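You operate a simulated robot arm through the tools that you are given. There is no shell and no other tool.

Carry out the task below with a simulated robot arm. There is one attempt and no reset: what you move stays moved.

Task
The grey 2 A fuse sits in the 5 A way: change it for the orange one.
Fine: 24 V breaker off first and on again after; grey fuse on the board desk; all other supplies end on, board door shut. Where these are worked on the way, their far stop is far enough and under half their travel is too little: board door.

Only the result counts: the job must be done as asked and must still hold three seconds after the hand-in. Knocking over, shifting, dropping, spilling or breaking anything else fails it.

Robot
A 7-joint arm with a two-finger parallel gripper, fixed in place. Base frame: the origin is on the floor under the middle of its stand, x ahead of it, y to its left, z up; the work surface is at about z = 0.84. Units: m, degrees, N and s.
It reaches about 1.479 m from its shoulder. Its first joint turns from -166.0 to 166.0 degrees. Payload 4.4 kg.
The TCP is the grasp point between the finger pads, 0.023 m short of the fingertips. In the tool frame z runs along the fingers and y along their closing line. Largest opening 0.094 m; finger width 0.038, thickness 0.01; the body of the gripper, 0.054 by 0.096 m, starts 0.039 m behind the TCP.
Orientation is that of the tool frame in the base frame, as a unit quaternion [x, y, z, w]. With the fingers straight down and closing along the base's y, the tool's x points along the base's -x, its y along +y and its z along -z.

Tools
- The arm moves only by the tool servo_tool. Its argument "steps" is a list of rows, each an object of numbers (a shift or turn left out is 0, a gripper value left out holds the last): "tx", "ty", "tz": the shift along the tool's x, y, z in m; "wx", "wy", "wz": the turn, a rotation vector about the tool's x, y, z in degrees; "claw": the finger opening in m, from 0 to 0.094. In form: [{"tx": .., "ty": .., "tz": .., "wx": .., "wy": .., "wz": .., "claw": ..}, ...]. A call has 1 to 20 rows; each row shifts and turns the commanded pose from where the row before left it, along the tool's axes as they then stand. Each row takes 0.2 s and may step no farther than 0.05 m and 8.6 degrees from the row before; otherwise, or with a gripper value out of range, the whole call is refused. Where a pose cannot be reached the arm comes as near as it can. A force on the tool above 90 N (or 10 N above the force at the start of the call, whichever is more), or a blocked arm, ends the call early, and 0.2 s more pass. The fingers move at their own pace (about 0.072 m/s each) and stop on an object; they squeeze with about 38 N. The grip force told is the motor's: it shows also when the fingers shut on nothing. Time passes only in rows, and 0.2 s behind the last, so rows that do not move let the fingers close. The reply holds the time, the measured pose of the TCP, the force on the tool along the base axes, the opening and the grip force, in the units named above and with some noise, with the torque about the TCP (base axes, N m) and any sound that the robot's microphone picked up, and new pictures: "pictures" is both (left out), scene, wrist or none.
- Cameras (640 x 400 px; columns grow to the right, rows downward): "scene" is fixed at [0.2053, -0.649, 1.5503]; the picture's right is [0.15, -0.99, 0.00], its down [-0.68, -0.10, -0.72] and it looks along [0.71, 0.11, -0.69] (base axes); focal length 214 px, centre (320, 200). "wrist" rides on the gripper at [0.086, 0.016, -0.074] in the tool frame; the picture's right is [-0.18, 0.98, 0.00], its down [-0.58, -0.11, -0.81] and it looks along [-0.79, -0.15, 0.59] (tool axes); focal length 243 px, centre (320, 200). There is no depth. A picture from a camera that has moved, and an enlarged one, comes with that camera's place and axes in the base frame and with its lens. The place of the scene camera against the robot may be out by one fixed shift of up to 0.025 m in any direction.
- inspect(camera, box): a new picture of the part [left, top, right, bottom] of that camera's present view, enlarged. It takes no simulated time.
- finish_job(): hands the job in; it is judged then, once.

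Places have to be worked out from the pictures, the camera data and where the tool is seen. Open the gripper and draw the arm clear of the work before you hand the job in, unless the task says otherwise.

The tools are called after "Call:" as a command line: name --argument value ..., lists and objects as JSON in quotes. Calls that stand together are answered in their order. servo_tool: Moves the arm, as the interface text tells. Its arguments: {"type":"object","properties":{"steps":{"type":"array","items":{"type":"object","properties":{"tx":{"type":"number"},"ty":{"type":"number"},"tz":{"type":"number"},"wx":{"type":"number"},"wy":{"type":"number"},"wz":{"type":"number"},"claw":{"type":"number"}}}},"pictures":{"type":"string","enum":["both","scene","wrist","none"]}},"required":["steps"]} The other tools are called the same way: inspect (camera, box) takes an enlarged picture of a part of a camera's view; finish_job () hands the job in.

At the start:

```text
t: 0.0
eef_pos: [0.8593, 0.1332, 1.4159]
tool_rot: [0.0, 1.0, -0.001, 0.0]
contact_force: [-0.2, 0.3, -0.2]
moment: [0.03, 0.02, 0.02]
width: 0.094
finger_force: 0.1
```

scene: 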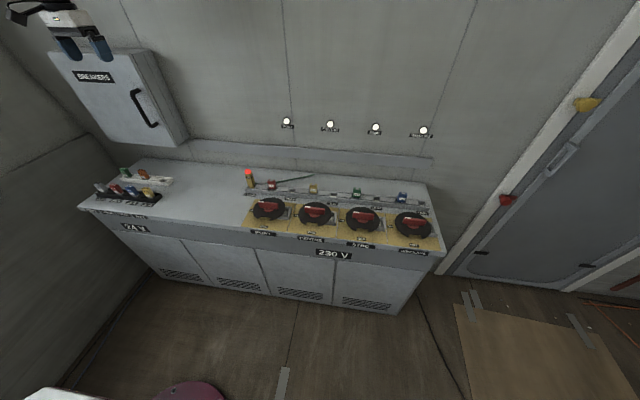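
wrist: 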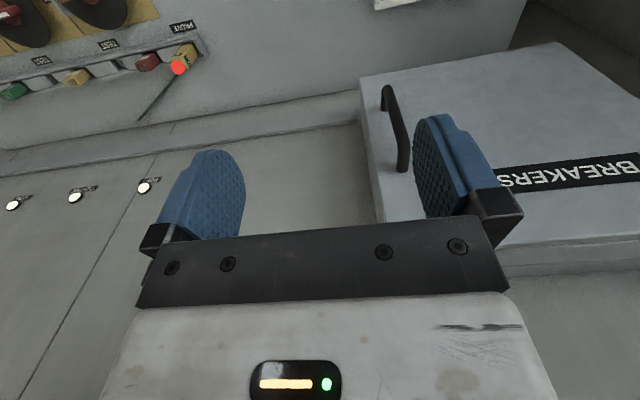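

I'll look closely at the board, the fuses and the switches before moving anything.

Call:
inspect --camera "scene" --box '[70, 150, 230, 250]'

Call:
inspect --camera "scene" --box '[230, 150, 450, 280]'

Call:
inspect --camera "scene" --box '[30, 30, 200, 160]'

Call:
inspect --camera "scene" --box '[260, 90, 450, 200]'

```text
4.00 times, centred on (150, 200) of scene
camera zoom: at [0.2053, -0.649, 1.5503], right [0.15, -0.99, 0.0], down [-0.68, -0.1, -0.72], along [0.71, 0.11, -0.69], focal length 858 px, centre (1000, 200)
```

zoom: 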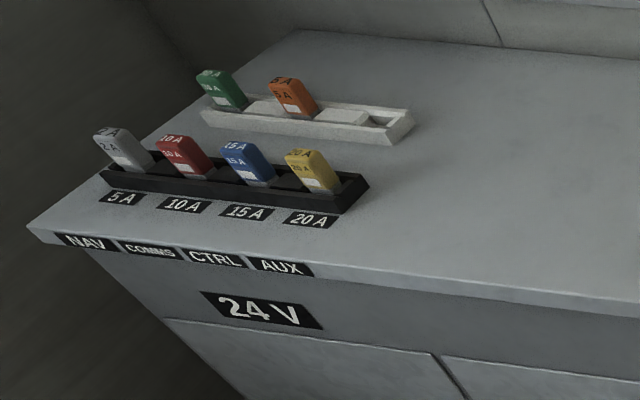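

```text
2.91 times, centred on (340, 215) of scene
camera zoom: at [0.2053, -0.649, 1.5503], right [0.15, -0.99, 0.0], down [-0.68, -0.1, -0.72], along [0.71, 0.11, -0.69], focal length 624 px, centre (262, 156)
```

zoom: 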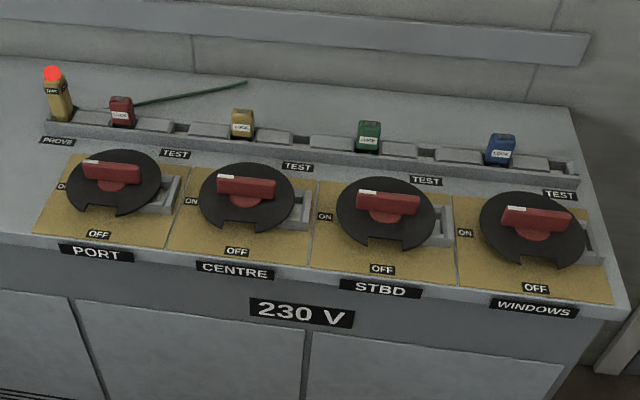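

```text
3.08 times, centred on (115, 95) of scene
camera zoom: at [0.2053, -0.649, 1.5503], right [0.15, -0.99, 0.0], down [-0.68, -0.1, -0.72], along [0.71, 0.11, -0.69], focal length 660 px, centre (951, 523)
```

zoom: 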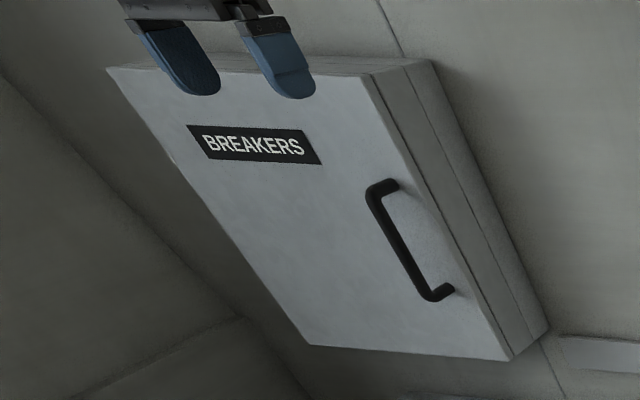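

```text
3.37 times, centred on (355, 145) of scene
camera zoom: at [0.2053, -0.649, 1.5503], right [0.15, -0.99, 0.0], down [-0.68, -0.1, -0.72], along [0.71, 0.11, -0.69], focal length 722 px, centre (202, 385)
```

zoom: 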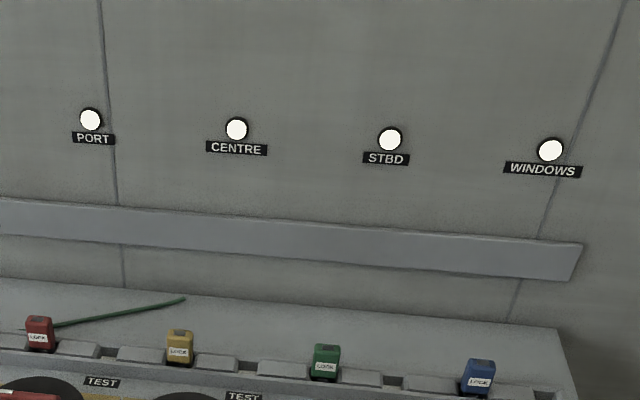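

The door handle looks like a vertical bar at about x≈0.99, y≈0.23, z 1.13–1.27, with the hinge on the left near y≈0.57. I'll lower the tool to handle height and turn the fingers to point forward (+x), staying clear of the door.

Call:
servo_tool --steps '[{"tx": 0.04, "ty": 0.02, "tz": 0.02}, {"tx": 0.03, "ty": 0.03, "tz": 0.04}, {"ty": 0.03, "tz": 0.04}, {"ty": 0.01, "tz": 0.045}, {"tz": 0.04}, {"wy": -8.5}, {"wy": -8.5}, {"wy": -8.5}, {"wy": -8.5}, {"wy": -8.5}, {"wy": -8.5}, {"wy": -8.5}, {"wy": -8.5}, {"wy": -8.5}, {"wy": -8.5}, {"wy": -5}]'

```text
refused: row 2 steps farther than a row can; nothing moved
```

Row 2 was too long a step, so I'm repeating the move with smaller ones.

Call:
servo_tool --steps '[{"tx": 0.03, "ty": 0.02, "tz": 0.02}, {"tx": 0.03, "ty": 0.02, "tz": 0.03}, {"ty": 0.025, "tz": 0.04}, {"ty": 0.025, "tz": 0.04}, {"tz": 0.045}, {"tz": 0.03}, {"wy": -8.5}, {"wy": -8.5}, {"wy": -8.5}, {"wy": -8.5}, {"wy": -8.5}, {"wy": -8.5}, {"wy": -8.5}, {"wy": -8.5}, {"wy": -8.5}, {"wy": -8.5}, {"wy": -5}]'

```text
t: 3.6
eef_pos: [0.7988, 0.2229, 1.2102]
tool_rot: [-0.001, 0.707, 0.001, 0.707]
contact_force: [0.7, 0.7, -2.3]
moment: [-0.01, -0.14, -0.01]
width: 0.094
finger_force: 0.1
camera wrist: at [0.7239, 0.2394, 1.1228], right [0.0, 0.98, 0.18], down [-0.81, -0.11, 0.58], along [0.59, -0.15, 0.79], focal length 243 px, centre (320, 200)
```

scene: 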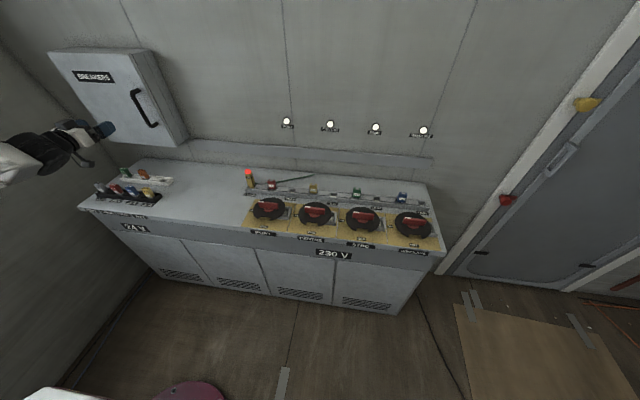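
wrist: 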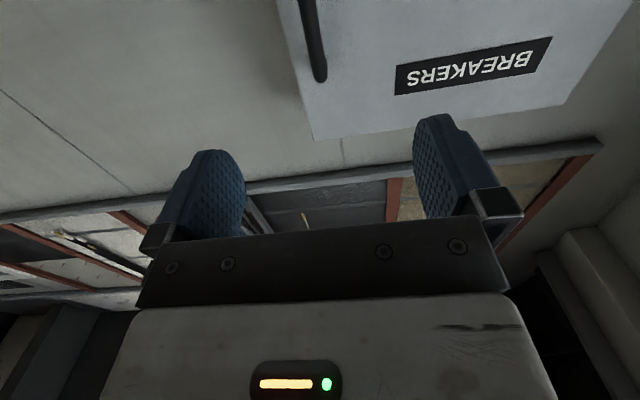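

The fingers now point forward, and the handle looks to be at y≈0.214 with its top near z≈1.26. I'll advance partway and re-measure its depth.

Call:
servo_tool --steps '[{"ty": -0.009, "tz": 0.03}, {"tz": 0.04}, {"tz": 0.03}]'

Call:
inspect --camera "wrist" --box '[160, 0, 480, 200]'

Call:
inspect --camera "scene" --box '[60, 60, 200, 160]'

```text
t: 4.4
eef_pos: [0.8973, 0.2134, 1.211]
tool_rot: [0.0, 0.707, 0.001, 0.707]
contact_force: [0.0, 0.4, -0.1]
moment: [0.0, 0.01, 0.0]
width: 0.0939
finger_force: 0.0
camera wrist: at [0.8237, 0.2301, 1.1231], right [0.0, 0.98, 0.18], down [-0.81, -0.11, 0.58], along [0.59, -0.15, 0.79], focal length 243 px, centre (320, 200)
```

scene: 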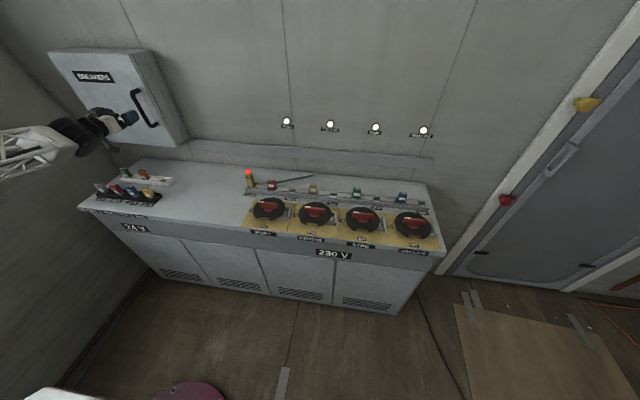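
wrist: 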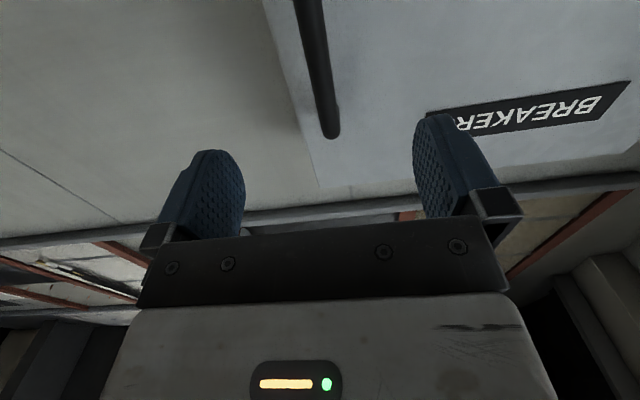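

```text
2.00 times, centred on (320, 100) of wrist
camera zoom: at [0.8237, 0.2301, 1.1231], right [0.0, 0.98, 0.18], down [-0.81, -0.11, 0.58], along [0.59, -0.15, 0.79], focal length 485 px, centre (320, 400)
```

zoom: 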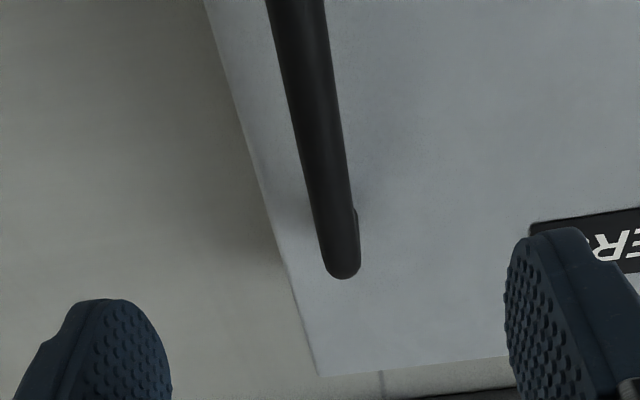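

```text
4.00 times, centred on (130, 110) of scene
camera zoom: at [0.2053, -0.649, 1.5503], right [0.15, -0.99, 0.0], down [-0.68, -0.1, -0.72], along [0.71, 0.11, -0.69], focal length 858 px, centre (1080, 560)
```

zoom: 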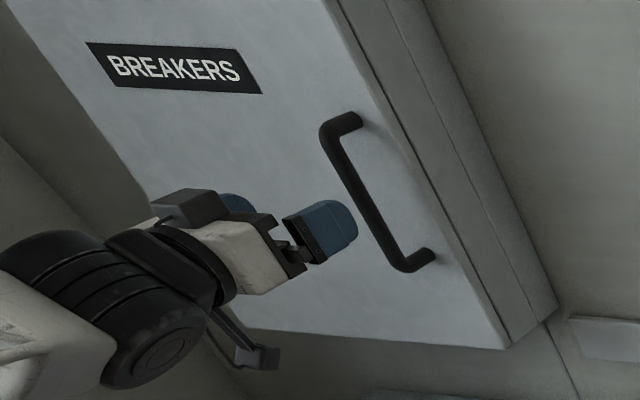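

Triangulating puts the handle bar at about (0.99, 0.213), top at z 1.26, and the door face at x≈1.03. I'll advance so the fingers straddle the bar at z≈1.19, then close on it.

Call:
servo_tool --steps '[{"tx": 0.02, "tz": 0.03}, {"tz": 0.03}, {"tz": 0.028}, {"claw": 0.04}, {"claw": 0.0}, {"claw": 0.0}, {"claw": 0.0}, {"claw": 0.0}]'

Call:
inspect --camera "scene" --box '[60, 60, 200, 160]'

```text
t: 6.2
eef_pos: [0.9861, 0.2159, 1.1906]
tool_rot: [0.001, 0.707, 0.0, 0.707]
contact_force: [2.8, 13.9, 0.6]
moment: [0.16, -0.16, 0.05]
width: 0.0158
finger_force: 44.8
camera wrist: at [0.9107, 0.2314, 1.1043], right [0.0, 0.98, 0.18], down [-0.81, -0.11, 0.58], along [0.59, -0.15, 0.79], focal length 243 px, centre (320, 200)
```

scene: 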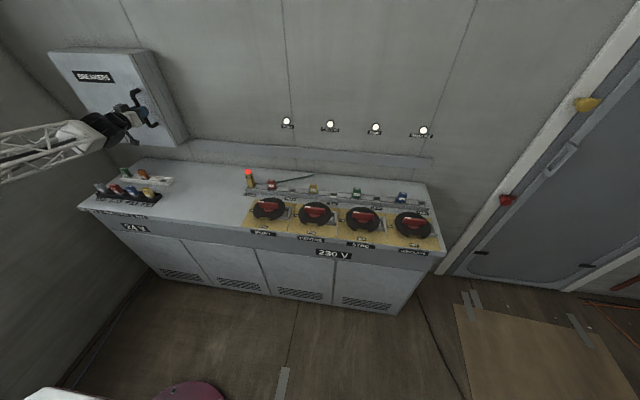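
wrist: 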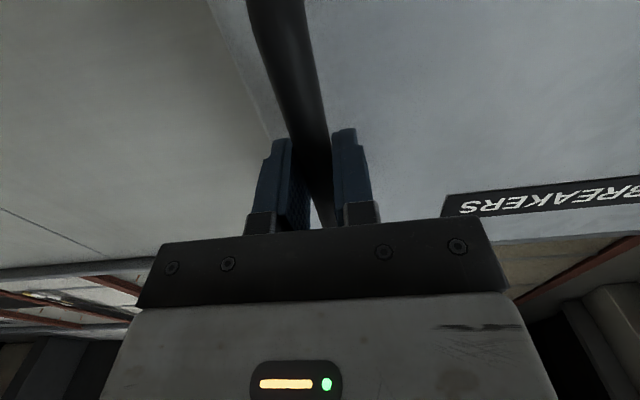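

```text
4.00 times, centred on (130, 110) of scene
camera zoom: at [0.2053, -0.649, 1.5503], right [0.15, -0.99, 0.0], down [-0.68, -0.1, -0.72], along [0.71, 0.11, -0.69], focal length 858 px, centre (1080, 560)
```

zoom: 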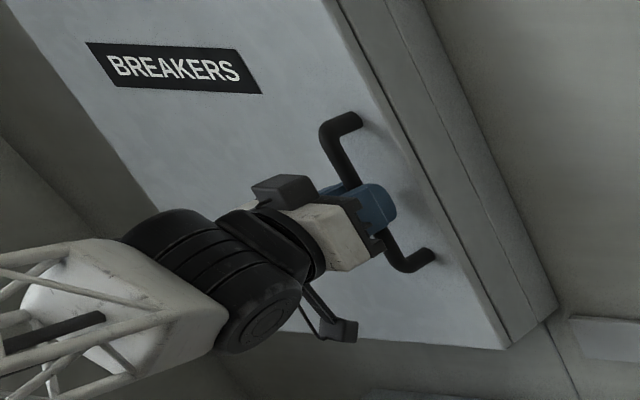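

The bar is held (0.0158 m between the pads). I'll now pull the door open along an arc about the hinge, turning the hand with the door.

Call:
servo_tool --steps '[{"ty": 0.002, "tz": -0.008}, {"ty": 0.004, "tz": -0.016, "wx": 4}, {"ty": 0.0047, "tz": -0.0238, "wx": 4}, {"ty": 0.0047, "tz": -0.0238, "wx": 4}]'

```text
t: 7.2
eef_pos: [0.9176, 0.2334, 1.1912]
tool_rot: [0.075, 0.704, -0.075, 0.703]
contact_force: [-5.0, -16.4, -10.6]
moment: [0.37, 0.83, -0.22]
width: 0.0159
finger_force: 45.4
camera wrist: at [0.8477, 0.2654, 1.1044], right [0.21, 0.96, 0.18], down [-0.81, 0.06, 0.58], along [0.55, -0.27, 0.79], focal length 243 px, centre (320, 200)
```

scene: 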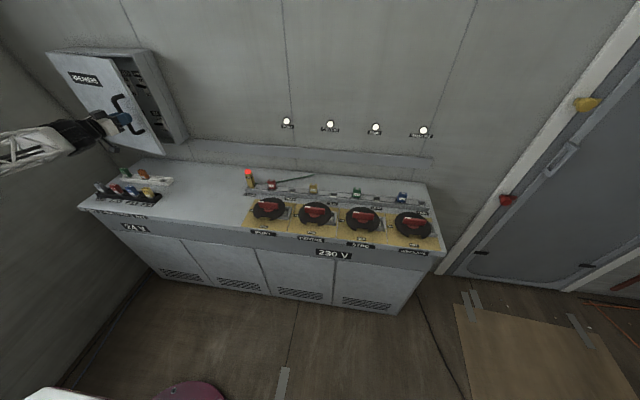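
wrist: 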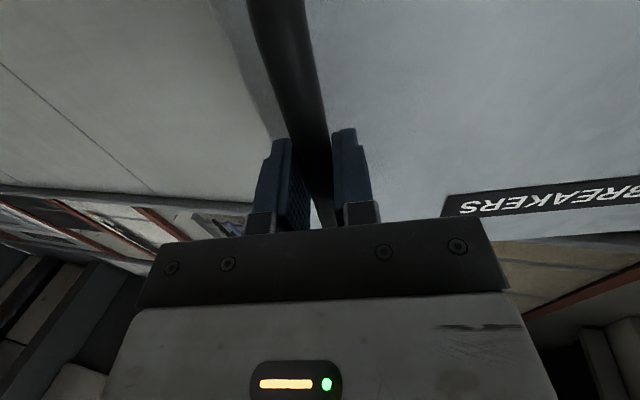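

The door is swinging at about 12°, with a small sideways pull showing in y. I'll trim that and keep opening.

Call:
servo_tool --steps '[{"ty": 0.001, "tz": -0.0238, "wx": 4}, {"ty": 0.003, "tz": -0.0238, "wx": 4}, {"ty": 0.0035, "tz": -0.0238, "wx": 4}, {"ty": 0.0035, "tz": -0.0238, "wx": 4}]'

```text
t: 8.3
eef_pos: [0.8315, 0.2807, 1.1913]
tool_rot: [0.166, 0.688, -0.167, 0.686]
contact_force: [56.2, 73.8, -0.4]
moment: [0.81, 0.44, 0.45]
width: 0.0222
finger_force: 45.2
stopped in row 4: the force on the tool passed its limit at 92 N (the readings are from after the stop); the commanded pose is now the measured one
camera wrist: at [0.7715, 0.3288, 1.1044], right [0.45, 0.87, 0.18], down [-0.76, 0.27, 0.58], along [0.46, -0.4, 0.79], focal length 243 px, centre (320, 200)
```

scene: 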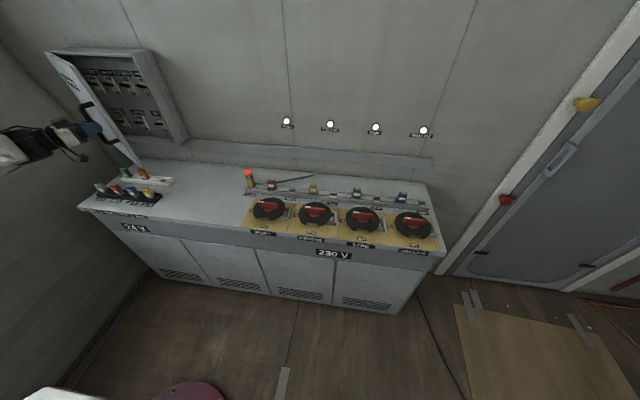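
wrist: 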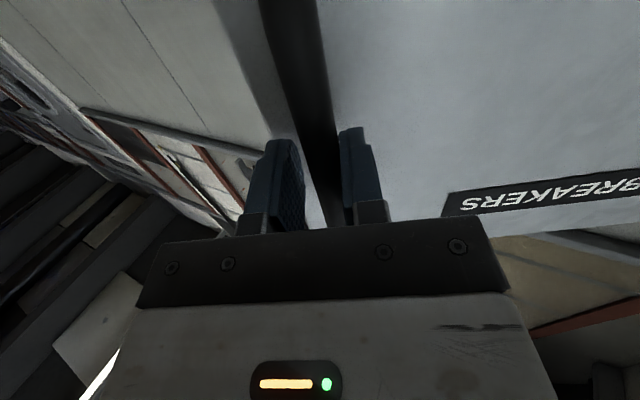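

The force limit tripped from a sideways load towards the hinge side, so my earlier trim was wrong. I'll relieve it by shifting +y in the tool frame and continue with the original arc.

Call:
servo_tool --steps '[{"ty": 0.004}, {"ty": 0.003}]' --pictures "none"

Call:
inspect --camera "scene" --box '[30, 30, 200, 180]'

```text
t: 8.9
eef_pos: [0.8337, 0.2831, 1.1914]
tool_rot: [0.17, 0.687, -0.171, 0.686]
contact_force: [30.4, 38.6, -3.2]
moment: [0.41, -0.58, 0.29]
width: 0.0159
finger_force: 45.1
```

```text
2.67 times, centred on (115, 105) of scene
camera zoom: at [0.2053, -0.649, 1.5503], right [0.15, -0.99, 0.0], down [-0.68, -0.1, -0.72], along [0.71, 0.11, -0.69], focal length 572 px, centre (867, 453)
```

zoom: 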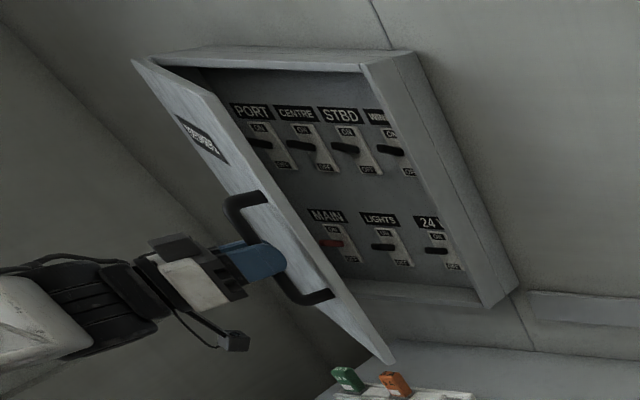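

The breakers are visible: 24 V is at the lower right, with ON up and OFF down. Some sideways load remains, so I'll shift a little more and then continue the arc.

Call:
servo_tool --steps '[{"ty": 0.004}, {"ty": 0.006, "tz": -0.0238, "wx": 4}, {"ty": 0.0055, "tz": -0.0238, "wx": 4}]' --pictures "none"

```text
t: 9.4
eef_pos: [0.8248, 0.2907, 1.1905]
tool_rot: [0.186, 0.682, -0.186, 0.682]
contact_force: [-14.7, -20.4, 2.2]
moment: [0.25, 0.22, -0.38]
width: 0.016
finger_force: 44.9
stopped in row 2: the force on the tool passed its limit at 95 N (the readings are from after the stop); the commanded pose is now the measured one
```

The load has now reversed to about −25 N, so the hand is within about 1 mm of the true arc. I'll relieve that and continue in smaller 3° steps on the refitted arc (r≈0.337).

Call:
servo_tool --steps '[{"ty": -0.001}, {"ty": 0.0031, "tz": -0.0174, "wx": 3}, {"ty": 0.0031, "tz": -0.0174, "wx": 3}]' --pictures "none"

```text
t: 10.2
eef_pos: [0.7976, 0.3137, 1.1913]
tool_rot: [0.22, 0.673, -0.222, 0.671]
contact_force: [36.9, 35.7, 0.1]
moment: [1.23, 0.24, 0.28]
width: 0.0157
finger_force: 45.1
```

The hand is at 36° and needs a bit more +y per step; I'll adjust that and continue.

Call:
servo_tool --steps '[{"ty": 0.002}, {"ty": 0.0042, "tz": -0.0174, "wx": 3}, {"ty": 0.0042, "tz": -0.0174, "wx": 3}, {"ty": 0.0042, "tz": -0.0174, "wx": 3}]' --pictures "scene"

```text
t: 11.1
eef_pos: [0.7772, 0.34, 1.191]
tool_rot: [0.257, 0.659, -0.258, 0.658]
contact_force: [-28.0, -23.7, -0.1]
moment: [0.04, -0.37, -0.49]
width: 0.0158
finger_force: 45.3
stopped in row 4: the force on the tool passed its limit at 93 N (the readings are from after the stop); the commanded pose is now the measured one
```

scene: 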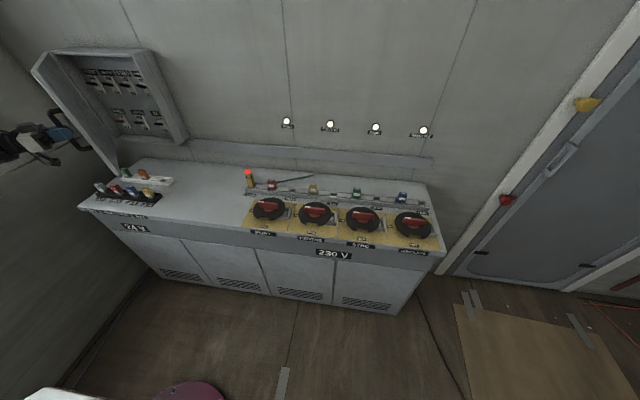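

The door is about 43° open. I'll release the handle, back straight off, square the hand up and move round to the right of the free edge so I can push from inside.

Call:
servo_tool --steps '[{"claw": 0.05}, {"claw": 0.05}, {"claw": 0.05}, {"tz": -0.04}, {"tz": -0.045}, {"tz": -0.045}, {"wx": -8.5}, {"wx": -8.5}, {"wx": -8.5}, {"wx": -8.5}, {"wx": -8.5}]'

Call:
inspect --camera "scene" --box '[10, 30, 200, 180]'

```text
t: 13.5
eef_pos: [0.6817, 0.4298, 1.1896]
tool_rot: [-0.001, 0.708, 0.0, 0.706]
contact_force: [-0.6, 0.2, -0.8]
moment: [0.01, 0.01, -0.02]
width: 0.0501
finger_force: 0.2
camera wrist: at [0.6061, 0.4456, 1.1027], right [0.0, 0.98, 0.18], down [-0.8, -0.11, 0.58], along [0.59, -0.15, 0.79], focal length 243 px, centre (320, 200)
```

scene: 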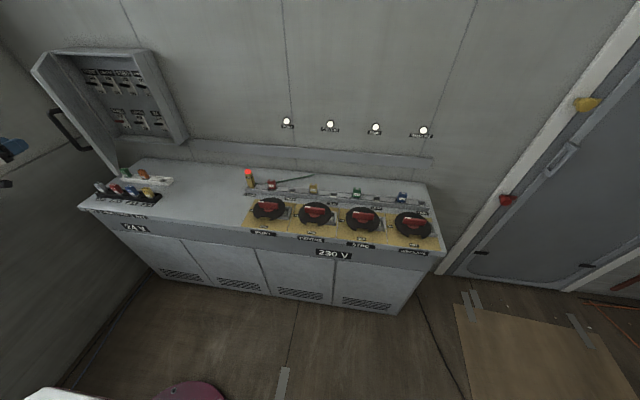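
wrist: 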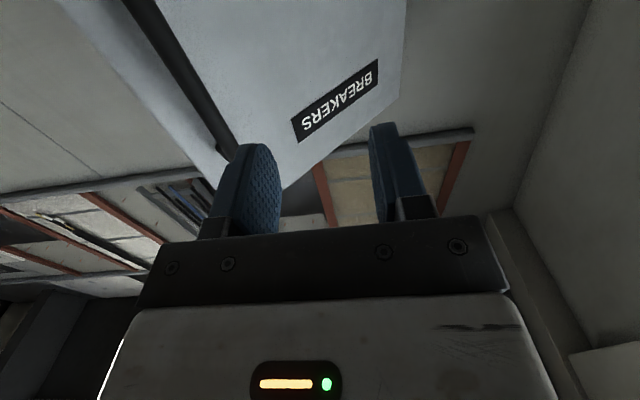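

```text
2.67 times, centred on (105, 105) of scene
camera zoom: at [0.2053, -0.649, 1.5503], right [0.15, -0.99, 0.0], down [-0.68, -0.1, -0.72], along [0.71, 0.11, -0.69], focal length 572 px, centre (893, 453)
```

zoom: 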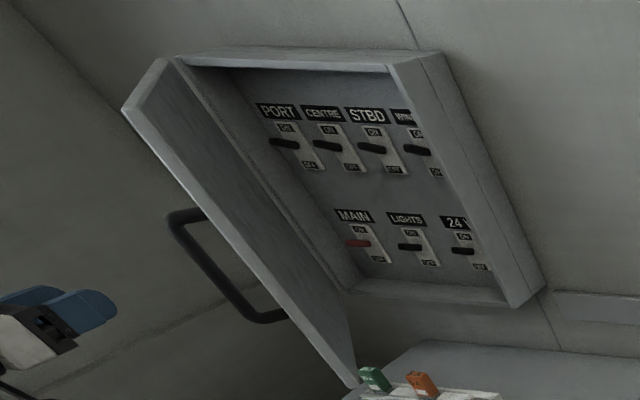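

The hand is clear and square at (0.68, 0.43). I'll close the fingers, slide right past the free edge (about (0.78, 0.29)), then go forward beside it.

Call:
servo_tool --steps '[{"claw": 0.0, "ty": -0.042}, {"ty": -0.042}, {"ty": -0.042}, {"ty": -0.042}, {"ty": -0.042}, {"ty": -0.042}, {"ty": -0.042}, {"ty": -0.042}, {"tz": 0.044}, {"tz": 0.044}, {"tz": 0.044}, {"tz": 0.044}, {"tz": 0.03}]'

Call:
inspect --camera "scene" --box '[10, 30, 200, 180]'

```text
t: 16.3
eef_pos: [0.8877, 0.0922, 1.1893]
tool_rot: [0.001, 0.708, -0.001, 0.706]
contact_force: [0.0, 0.1, -0.3]
moment: [0.01, 0.0, -0.01]
width: 0.0
finger_force: 37.4
camera wrist: at [0.8124, 0.1083, 1.1026], right [0.0, 0.98, 0.18], down [-0.81, -0.11, 0.58], along [0.59, -0.15, 0.79], focal length 243 px, centre (320, 200)
```

scene: 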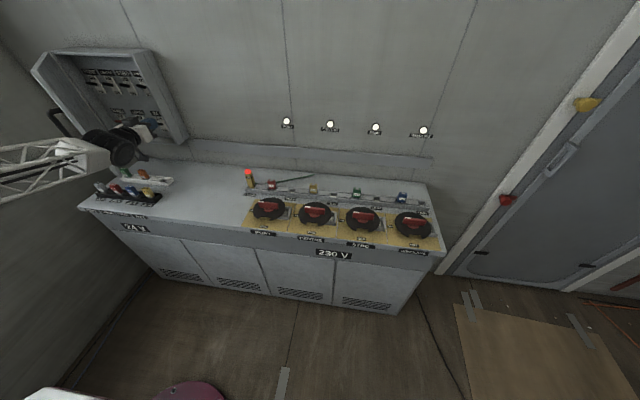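
wrist: 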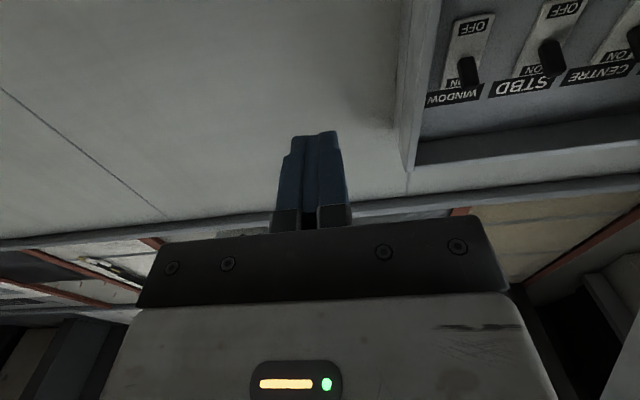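

```text
2.67 times, centred on (105, 105) of scene
camera zoom: at [0.2053, -0.649, 1.5503], right [0.15, -0.99, 0.0], down [-0.68, -0.1, -0.72], along [0.71, 0.11, -0.69], focal length 572 px, centre (893, 453)
```

zoom: 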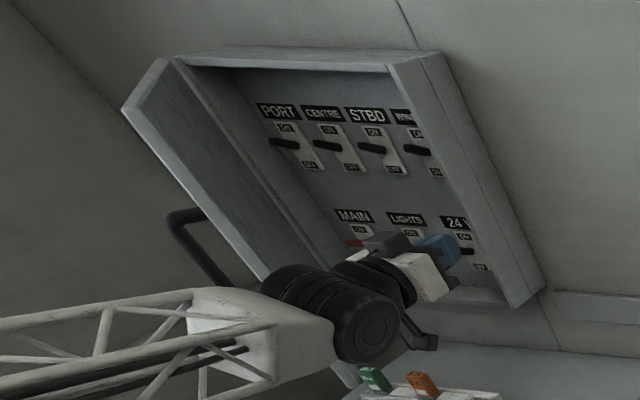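

The hand is now beside the free edge, inside the swing. I'll yaw it about 30° left and sweep left to push the door further open with the side of the hand.

Call:
servo_tool --steps '[{"tz": 0.035, "ty": 0.03}, {"wx": -8.5}, {"wx": -8.5}, {"wx": -8.5}, {"wx": -4.5}, {"ty": 0.04}, {"ty": 0.04}, {"ty": 0.04}, {"ty": 0.03}, {"ty": 0.03}]'

Call:
inspect --camera "scene" --box '[10, 30, 200, 180]'

```text
t: 18.7
eef_pos: [0.9218, 0.2283, 1.1893]
tool_rot: [0.002, 0.713, -0.002, 0.701]
contact_force: [-0.2, 0.6, 0.0]
moment: [0.01, -0.01, 0.02]
width: 0.0
finger_force: 37.8
out of reach, approached as far as the arm can: row 2, 3, 4, 5
stopped in row 10: the arm was blocked; the commanded pose is now the measured one
camera wrist: at [0.8452, 0.2457, 1.1029], right [0.01, 0.98, 0.18], down [-0.8, -0.1, 0.59], along [0.6, -0.15, 0.78], focal length 243 px, centre (320, 200)
```

scene: 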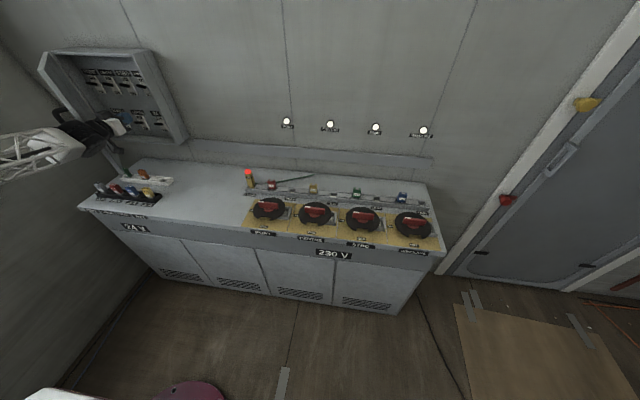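
wrist: 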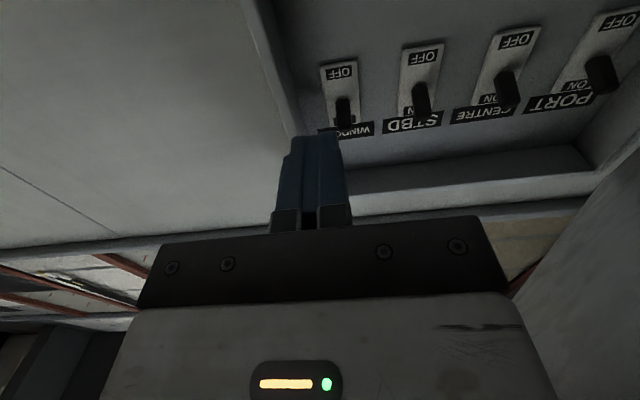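

```text
2.67 times, centred on (105, 105) of scene
camera zoom: at [0.2053, -0.649, 1.5503], right [0.15, -0.99, 0.0], down [-0.68, -0.1, -0.72], along [0.71, 0.11, -0.69], focal length 572 px, centre (893, 453)
```

zoom: 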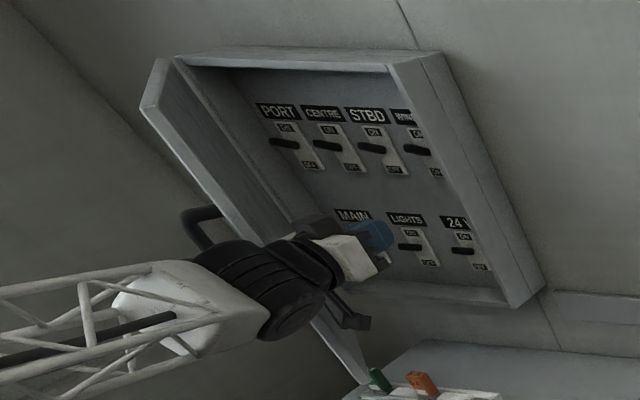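

The leftward yaw was out of reach, and the wrist jammed against the door's end face rather than its inner side. I'll back off and push with the fingers right at the free edge instead.

Call:
servo_tool --steps '[{"ty": -0.04}, {"ty": -0.04}, {"tz": -0.04}, {"tz": -0.04}, {"tz": -0.02}]'

Call:
inspect --camera "scene" --box '[10, 30, 200, 180]'

```text
t: 19.9
eef_pos: [0.8201, 0.1626, 1.1872]
tool_rot: [-0.003, 0.715, 0.0, 0.699]
contact_force: [-0.8, -0.2, -0.6]
moment: [0.0, -0.01, -0.02]
width: 0.0
finger_force: 37.1
camera wrist: at [0.744, 0.1786, 1.1011], right [0.0, 0.98, 0.18], down [-0.79, -0.11, 0.6], along [0.61, -0.14, 0.78], focal length 243 px, centre (320, 200)
```

scene: 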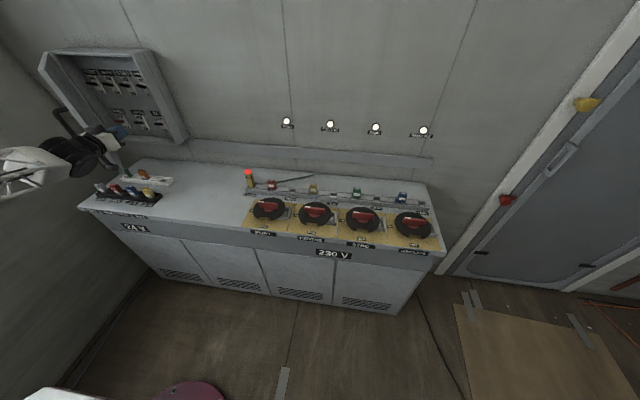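
wrist: 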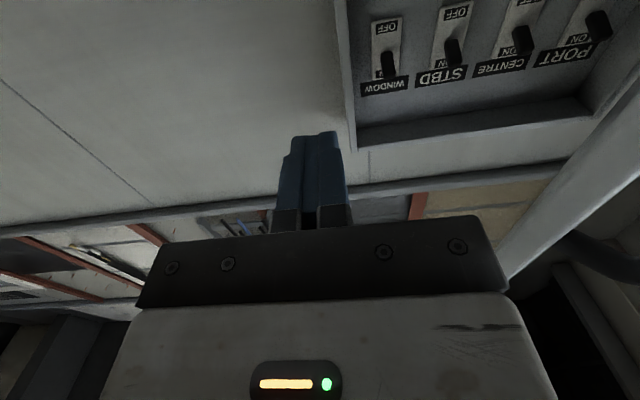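

```text
2.67 times, centred on (105, 105) of scene
camera zoom: at [0.2053, -0.649, 1.5503], right [0.15, -0.99, 0.0], down [-0.68, -0.1, -0.72], along [0.71, 0.11, -0.69], focal length 572 px, centre (893, 453)
```

zoom: 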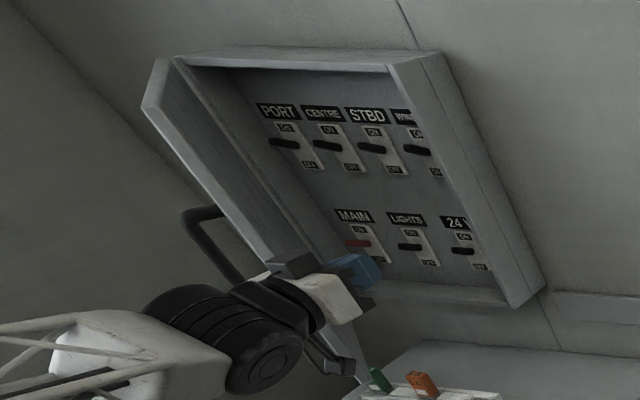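

Let me look at the door edge in the wrist view to fix its position before pushing.

Call:
inspect --camera "wrist" --box '[400, 50, 640, 300]'

```text
1.60 times, centred on (520, 175) of wrist
camera zoom: at [0.744, 0.1786, 1.1011], right [0.0, 0.98, 0.18], down [-0.79, -0.11, 0.6], along [0.61, -0.14, 0.78], focal length 388 px, centre (0, 240)
```

zoom: 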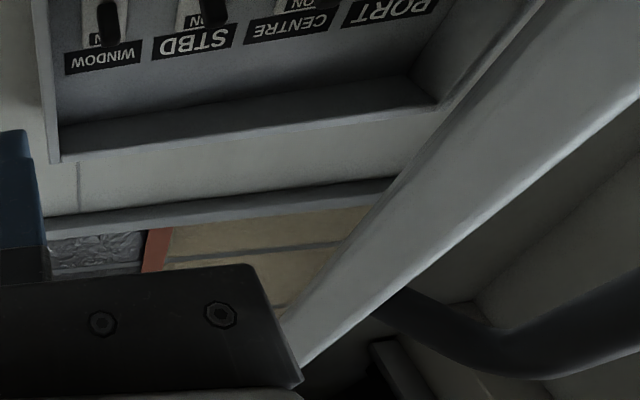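

The free edge works out at about (0.80, 0.27), with the door near 41°. I'll bring the finger side against the inner corner and follow the edge's arc towards 90°.

Call:
servo_tool --steps '[{"tz": -0.006, "ty": 0.045}, {"ty": 0.044}, {"tz": -0.024, "ty": 0.021}, {"tz": -0.021, "ty": 0.024}, {"tz": -0.02, "ty": 0.026}, {"tz": -0.017, "ty": 0.027}, {"tz": -0.015, "ty": 0.029}]'

Call:
inspect --camera "scene" --box '[10, 30, 200, 180]'

```text
t: 21.5
eef_pos: [0.7178, 0.3779, 1.1855]
tool_rot: [-0.005, 0.715, 0.001, 0.699]
contact_force: [0.8, -0.8, -0.3]
moment: [0.02, 0.03, -0.01]
width: 0.0
finger_force: 38.1
camera wrist: at [0.6408, 0.3938, 1.1003], right [0.0, 0.98, 0.18], down [-0.79, -0.11, 0.6], along [0.61, -0.14, 0.78], focal length 243 px, centre (320, 200)
```

scene: 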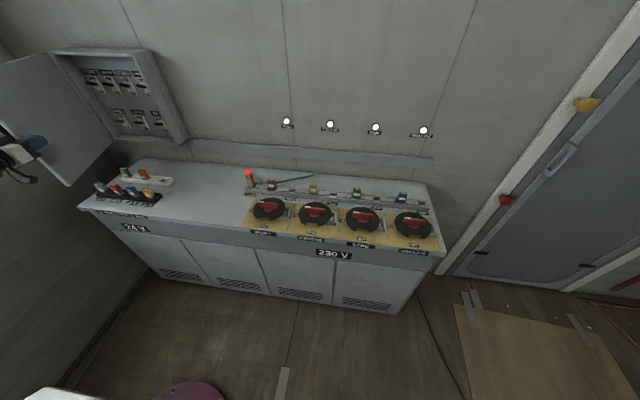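
wrist: 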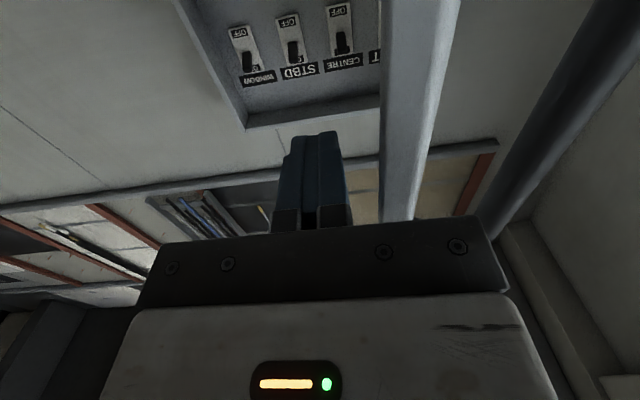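

```text
2.67 times, centred on (105, 105) of scene
camera zoom: at [0.2053, -0.649, 1.5503], right [0.15, -0.99, 0.0], down [-0.68, -0.1, -0.72], along [0.71, 0.11, -0.69], focal length 572 px, centre (893, 453)
```

zoom: 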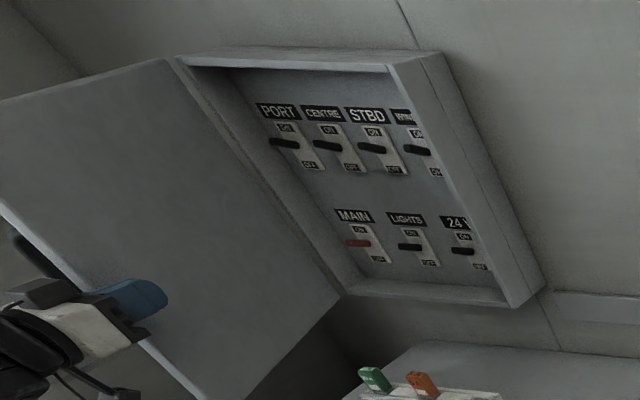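

The door has reached about 70°. I'll continue along the arc towards its far stop.

Call:
servo_tool --steps '[{"tz": -0.011, "ty": 0.029}, {"tz": -0.009, "ty": 0.031}, {"tz": -0.006, "ty": 0.032}, {"tz": -0.004, "ty": 0.032}, {"ty": 0.032}]'

Call:
inspect --camera "scene" --box '[0, 30, 200, 180]'

```text
t: 22.7
eef_pos: [0.6887, 0.5342, 1.1867]
tool_rot: [-0.004, 0.714, 0.001, 0.7]
contact_force: [-0.8, -0.2, 1.0]
moment: [0.01, 0.03, 0.01]
width: 0.0002
finger_force: 38.7
camera wrist: at [0.6117, 0.5498, 1.1009], right [0.0, 0.98, 0.18], down [-0.79, -0.11, 0.6], along [0.61, -0.14, 0.78], focal length 243 px, centre (320, 200)
```

scene: 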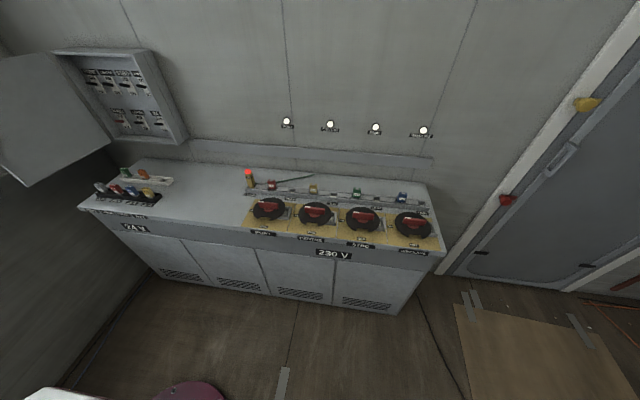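
wrist: 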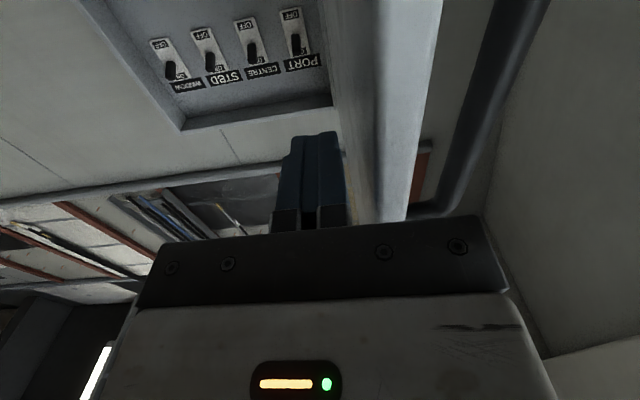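

```text
2.67 times, centred on (100, 105) of scene
camera zoom: at [0.2053, -0.649, 1.5503], right [0.15, -0.99, 0.0], down [-0.68, -0.1, -0.72], along [0.71, 0.11, -0.69], focal length 572 px, centre (907, 453)
```

zoom: 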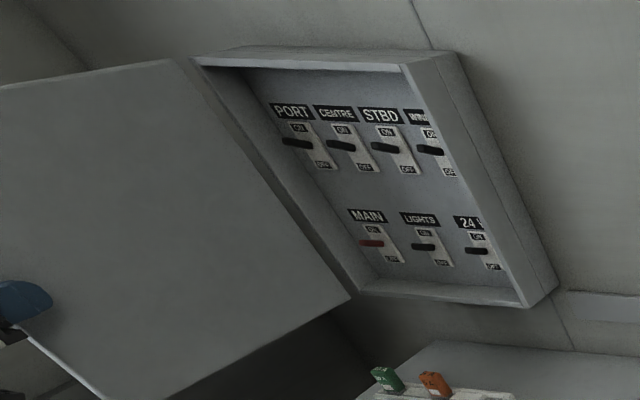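

The door is at roughly 95°. I'll nudge further until I feel the stop, keeping contact gentle.

Call:
servo_tool --steps '[{"tz": 0.002, "ty": 0.02}, {"tz": 0.003, "ty": 0.02}, {"tz": 0.004, "ty": 0.02}, {"tz": 0.005, "ty": 0.02}]'

Call:
inspect --camera "scene" --box '[0, 30, 200, 180]'

```text
t: 23.7
eef_pos: [0.701, 0.6123, 1.1872]
tool_rot: [-0.003, 0.714, 0.0, 0.7]
contact_force: [0.4, 0.3, 0.0]
moment: [-0.02, 0.02, 0.0]
width: 0.0
finger_force: 38.0
camera wrist: at [0.624, 0.6282, 1.1016], right [0.0, 0.98, 0.18], down [-0.79, -0.11, 0.6], along [0.61, -0.14, 0.78], focal length 243 px, centre (320, 200)
```

scene: 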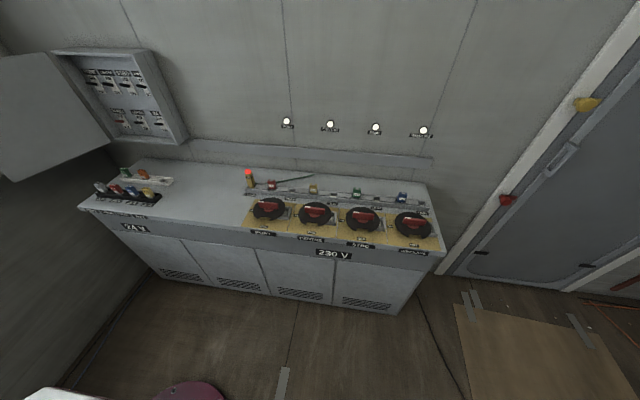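
wrist: 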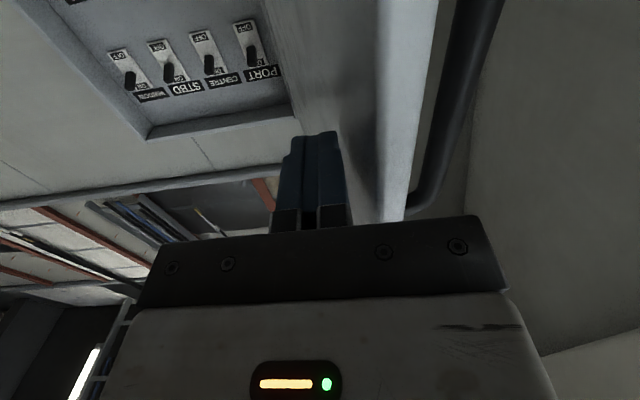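

```text
2.67 times, centred on (100, 105) of scene
camera zoom: at [0.2053, -0.649, 1.5503], right [0.15, -0.99, 0.0], down [-0.68, -0.1, -0.72], along [0.71, 0.11, -0.69], focal length 572 px, centre (907, 453)
```

zoom: 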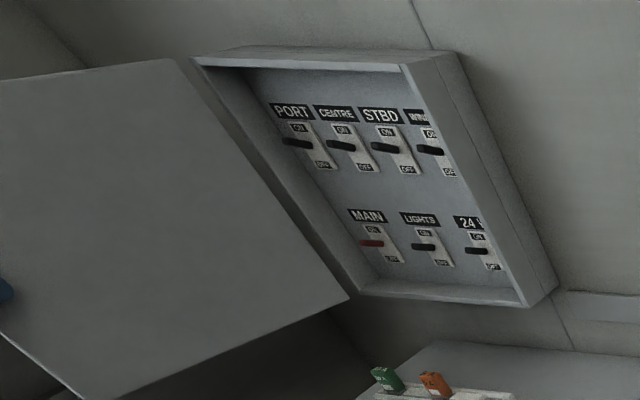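

The door is about 110° open and moving freely, well past half its travel. I'll come off it, move in front of the panel and pitch the hand down about 40° so the wrist camera looks level at the breakers.

Call:
servo_tool --steps '[{"ty": -0.043}, {"ty": -0.043}, {"ty": -0.043}, {"ty": -0.043}, {"ty": -0.043}, {"ty": -0.043}, {"ty": -0.043}, {"ty": -0.041}, {"wy": 8.5}, {"wy": 8.5}, {"wy": 8.5}, {"wy": 8.5}, {"wy": 5}]'

Call:
inspect --camera "scene" --box '[0, 30, 200, 180]'

```text
t: 26.5
eef_pos: [0.7025, 0.2721, 1.1881]
tool_rot: [-0.003, 0.907, -0.001, 0.42]
contact_force: [-0.1, -0.3, 0.5]
moment: [0.0, -0.02, -0.02]
width: 0.0003
finger_force: 37.6
camera wrist: at [0.5898, 0.2871, 1.1688], right [0.11, 0.98, 0.14], down [-0.24, -0.11, 0.97], along [0.96, -0.14, 0.22], focal length 243 px, centre (320, 200)
```

scene: 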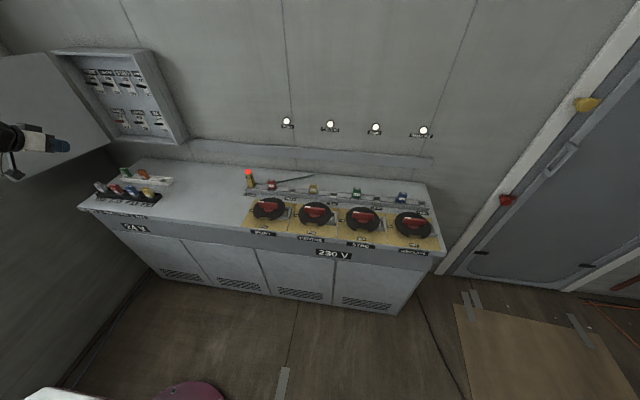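
wrist: 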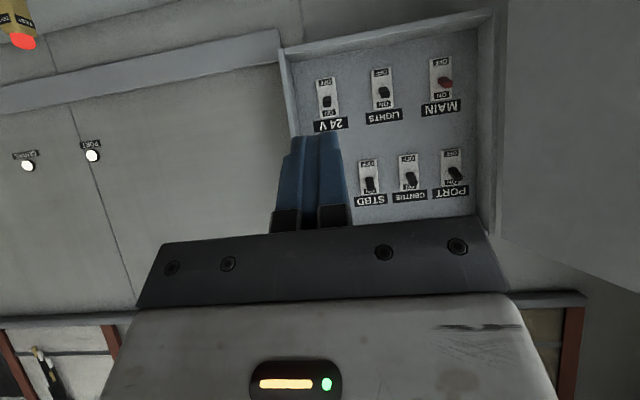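

```text
2.67 times, centred on (100, 105) of scene
camera zoom: at [0.2053, -0.649, 1.5503], right [0.15, -0.99, 0.0], down [-0.68, -0.1, -0.72], along [0.71, 0.11, -0.69], focal length 572 px, centre (907, 453)
```

zoom: 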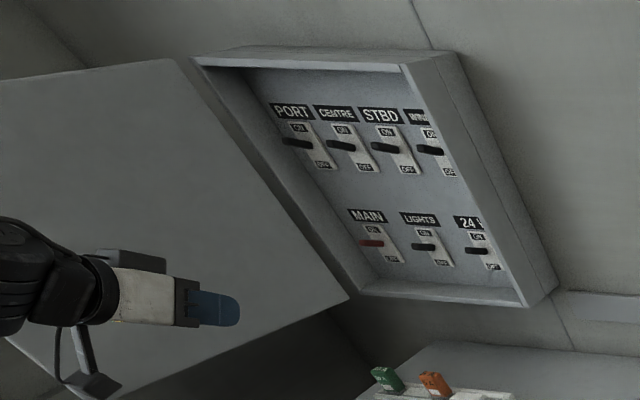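

Good level view of the panel; I'll enlarge it to locate the 24 V lever precisely.

Call:
inspect --camera "wrist" --box '[270, 20, 510, 170]'

```text
2.67 times, centred on (390, 95) of wrist
camera zoom: at [0.5898, 0.2871, 1.1688], right [0.11, 0.98, 0.14], down [-0.24, -0.11, 0.97], along [0.96, -0.14, 0.22], focal length 647 px, centre (133, 480)
```

zoom: 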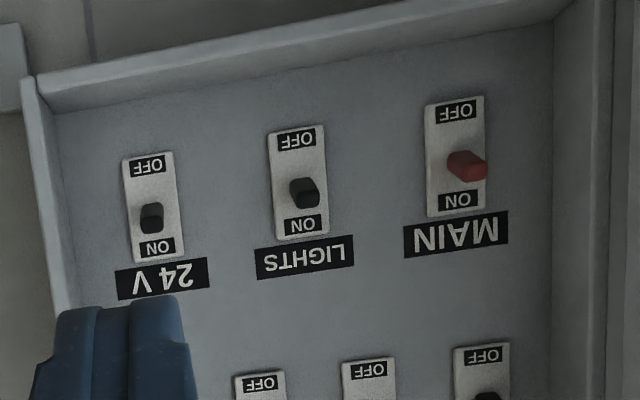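

I'll move forward 0.1 m to triangulate the lever's depth.

Call:
servo_tool --steps '[{"tz": 0.0254, "tx": -0.0216}, {"tz": 0.0254, "tx": -0.0216}, {"tz": 0.0254, "tx": -0.0216}]' --pictures "none"

Call:
inspect --camera "wrist" --box '[240, 0, 480, 150]'

```text
t: 27.3
eef_pos: [0.8016, 0.2713, 1.1892]
tool_rot: [-0.003, 0.907, -0.001, 0.421]
contact_force: [0.2, -0.2, 0.0]
moment: [-0.04, 0.03, -0.01]
width: 0.0
finger_force: 37.7
```

```text
2.67 times, centred on (360, 75) of wrist
camera zoom: at [0.6887, 0.287, 1.1698], right [0.11, 0.98, 0.14], down [-0.24, -0.11, 0.96], along [0.96, -0.14, 0.23], focal length 647 px, centre (213, 533)
```

zoom: 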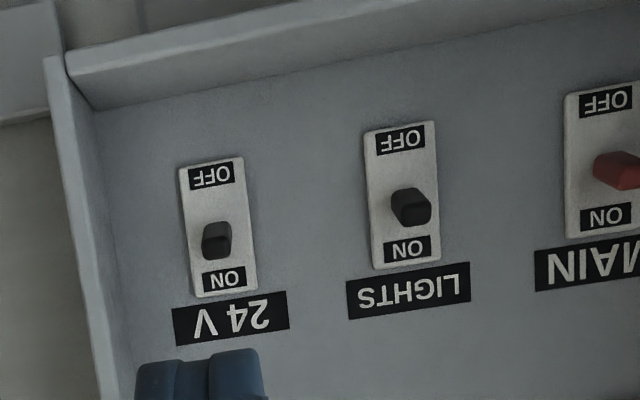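

The panel comes out at x≈1.06–1.07, and the 24 V lever at y≈0.256 with its tip near z≈1.09. I'll reduce the pitch to about 15°, line up just above the lever and approach to x≈0.97 for a check.

Call:
servo_tool --steps '[{"wy": -8.5, "ty": -0.008}, {"wy": -8.5, "ty": -0.0075}, {"wy": -8.5}, {"tz": 0.0441, "tx": 0.0023}, {"tz": 0.0441, "tx": 0.0023}, {"tz": 0.0441, "tx": 0.0023}, {"tz": 0.0441, "tx": 0.0023}]'

Call:
inspect --camera "wrist" --box '[200, 0, 440, 150]'

Call:
inspect --camera "scene" --box '[100, 60, 200, 150]'

```text
t: 28.9
eef_pos: [0.9741, 0.258, 1.1357]
tool_rot: [-0.004, 0.792, 0.001, 0.61]
contact_force: [0.1, -1.0, 0.4]
moment: [-0.01, 0.04, 0.03]
width: 0.0
finger_force: 37.8
camera wrist: at [0.8787, 0.2731, 1.0699], right [0.04, 0.98, 0.17], down [-0.63, -0.11, 0.77], along [0.77, -0.14, 0.62], focal length 243 px, centre (320, 200)
```

scene: 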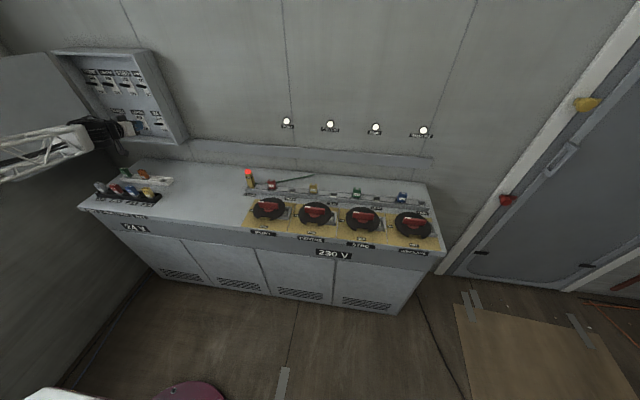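
wrist: 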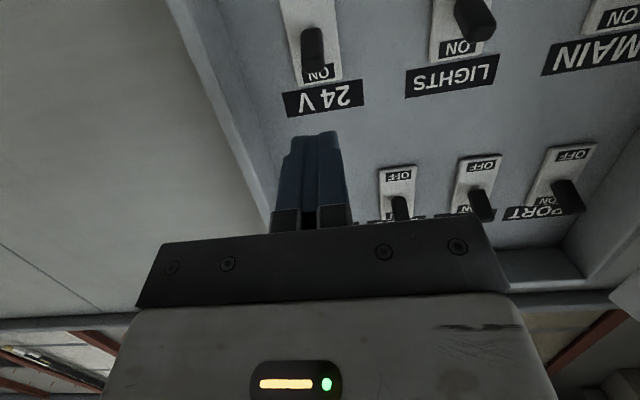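

```text
2.67 times, centred on (320, 75) of wrist
camera zoom: at [0.8787, 0.2731, 1.0699], right [0.04, 0.98, 0.17], down [-0.63, -0.11, 0.77], along [0.77, -0.14, 0.62], focal length 647 px, centre (320, 533)
```

zoom: 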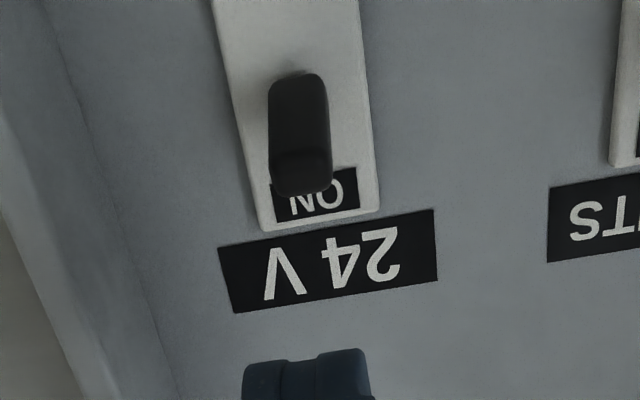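

```text
4.44 times, centred on (150, 105) of scene
camera zoom: at [0.2053, -0.649, 1.5503], right [0.15, -0.99, 0.0], down [-0.68, -0.1, -0.72], along [0.71, 0.11, -0.69], focal length 953 px, centre (1076, 622)
```

zoom: 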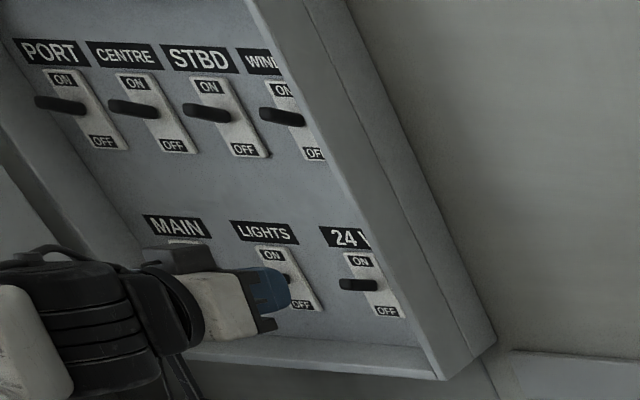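

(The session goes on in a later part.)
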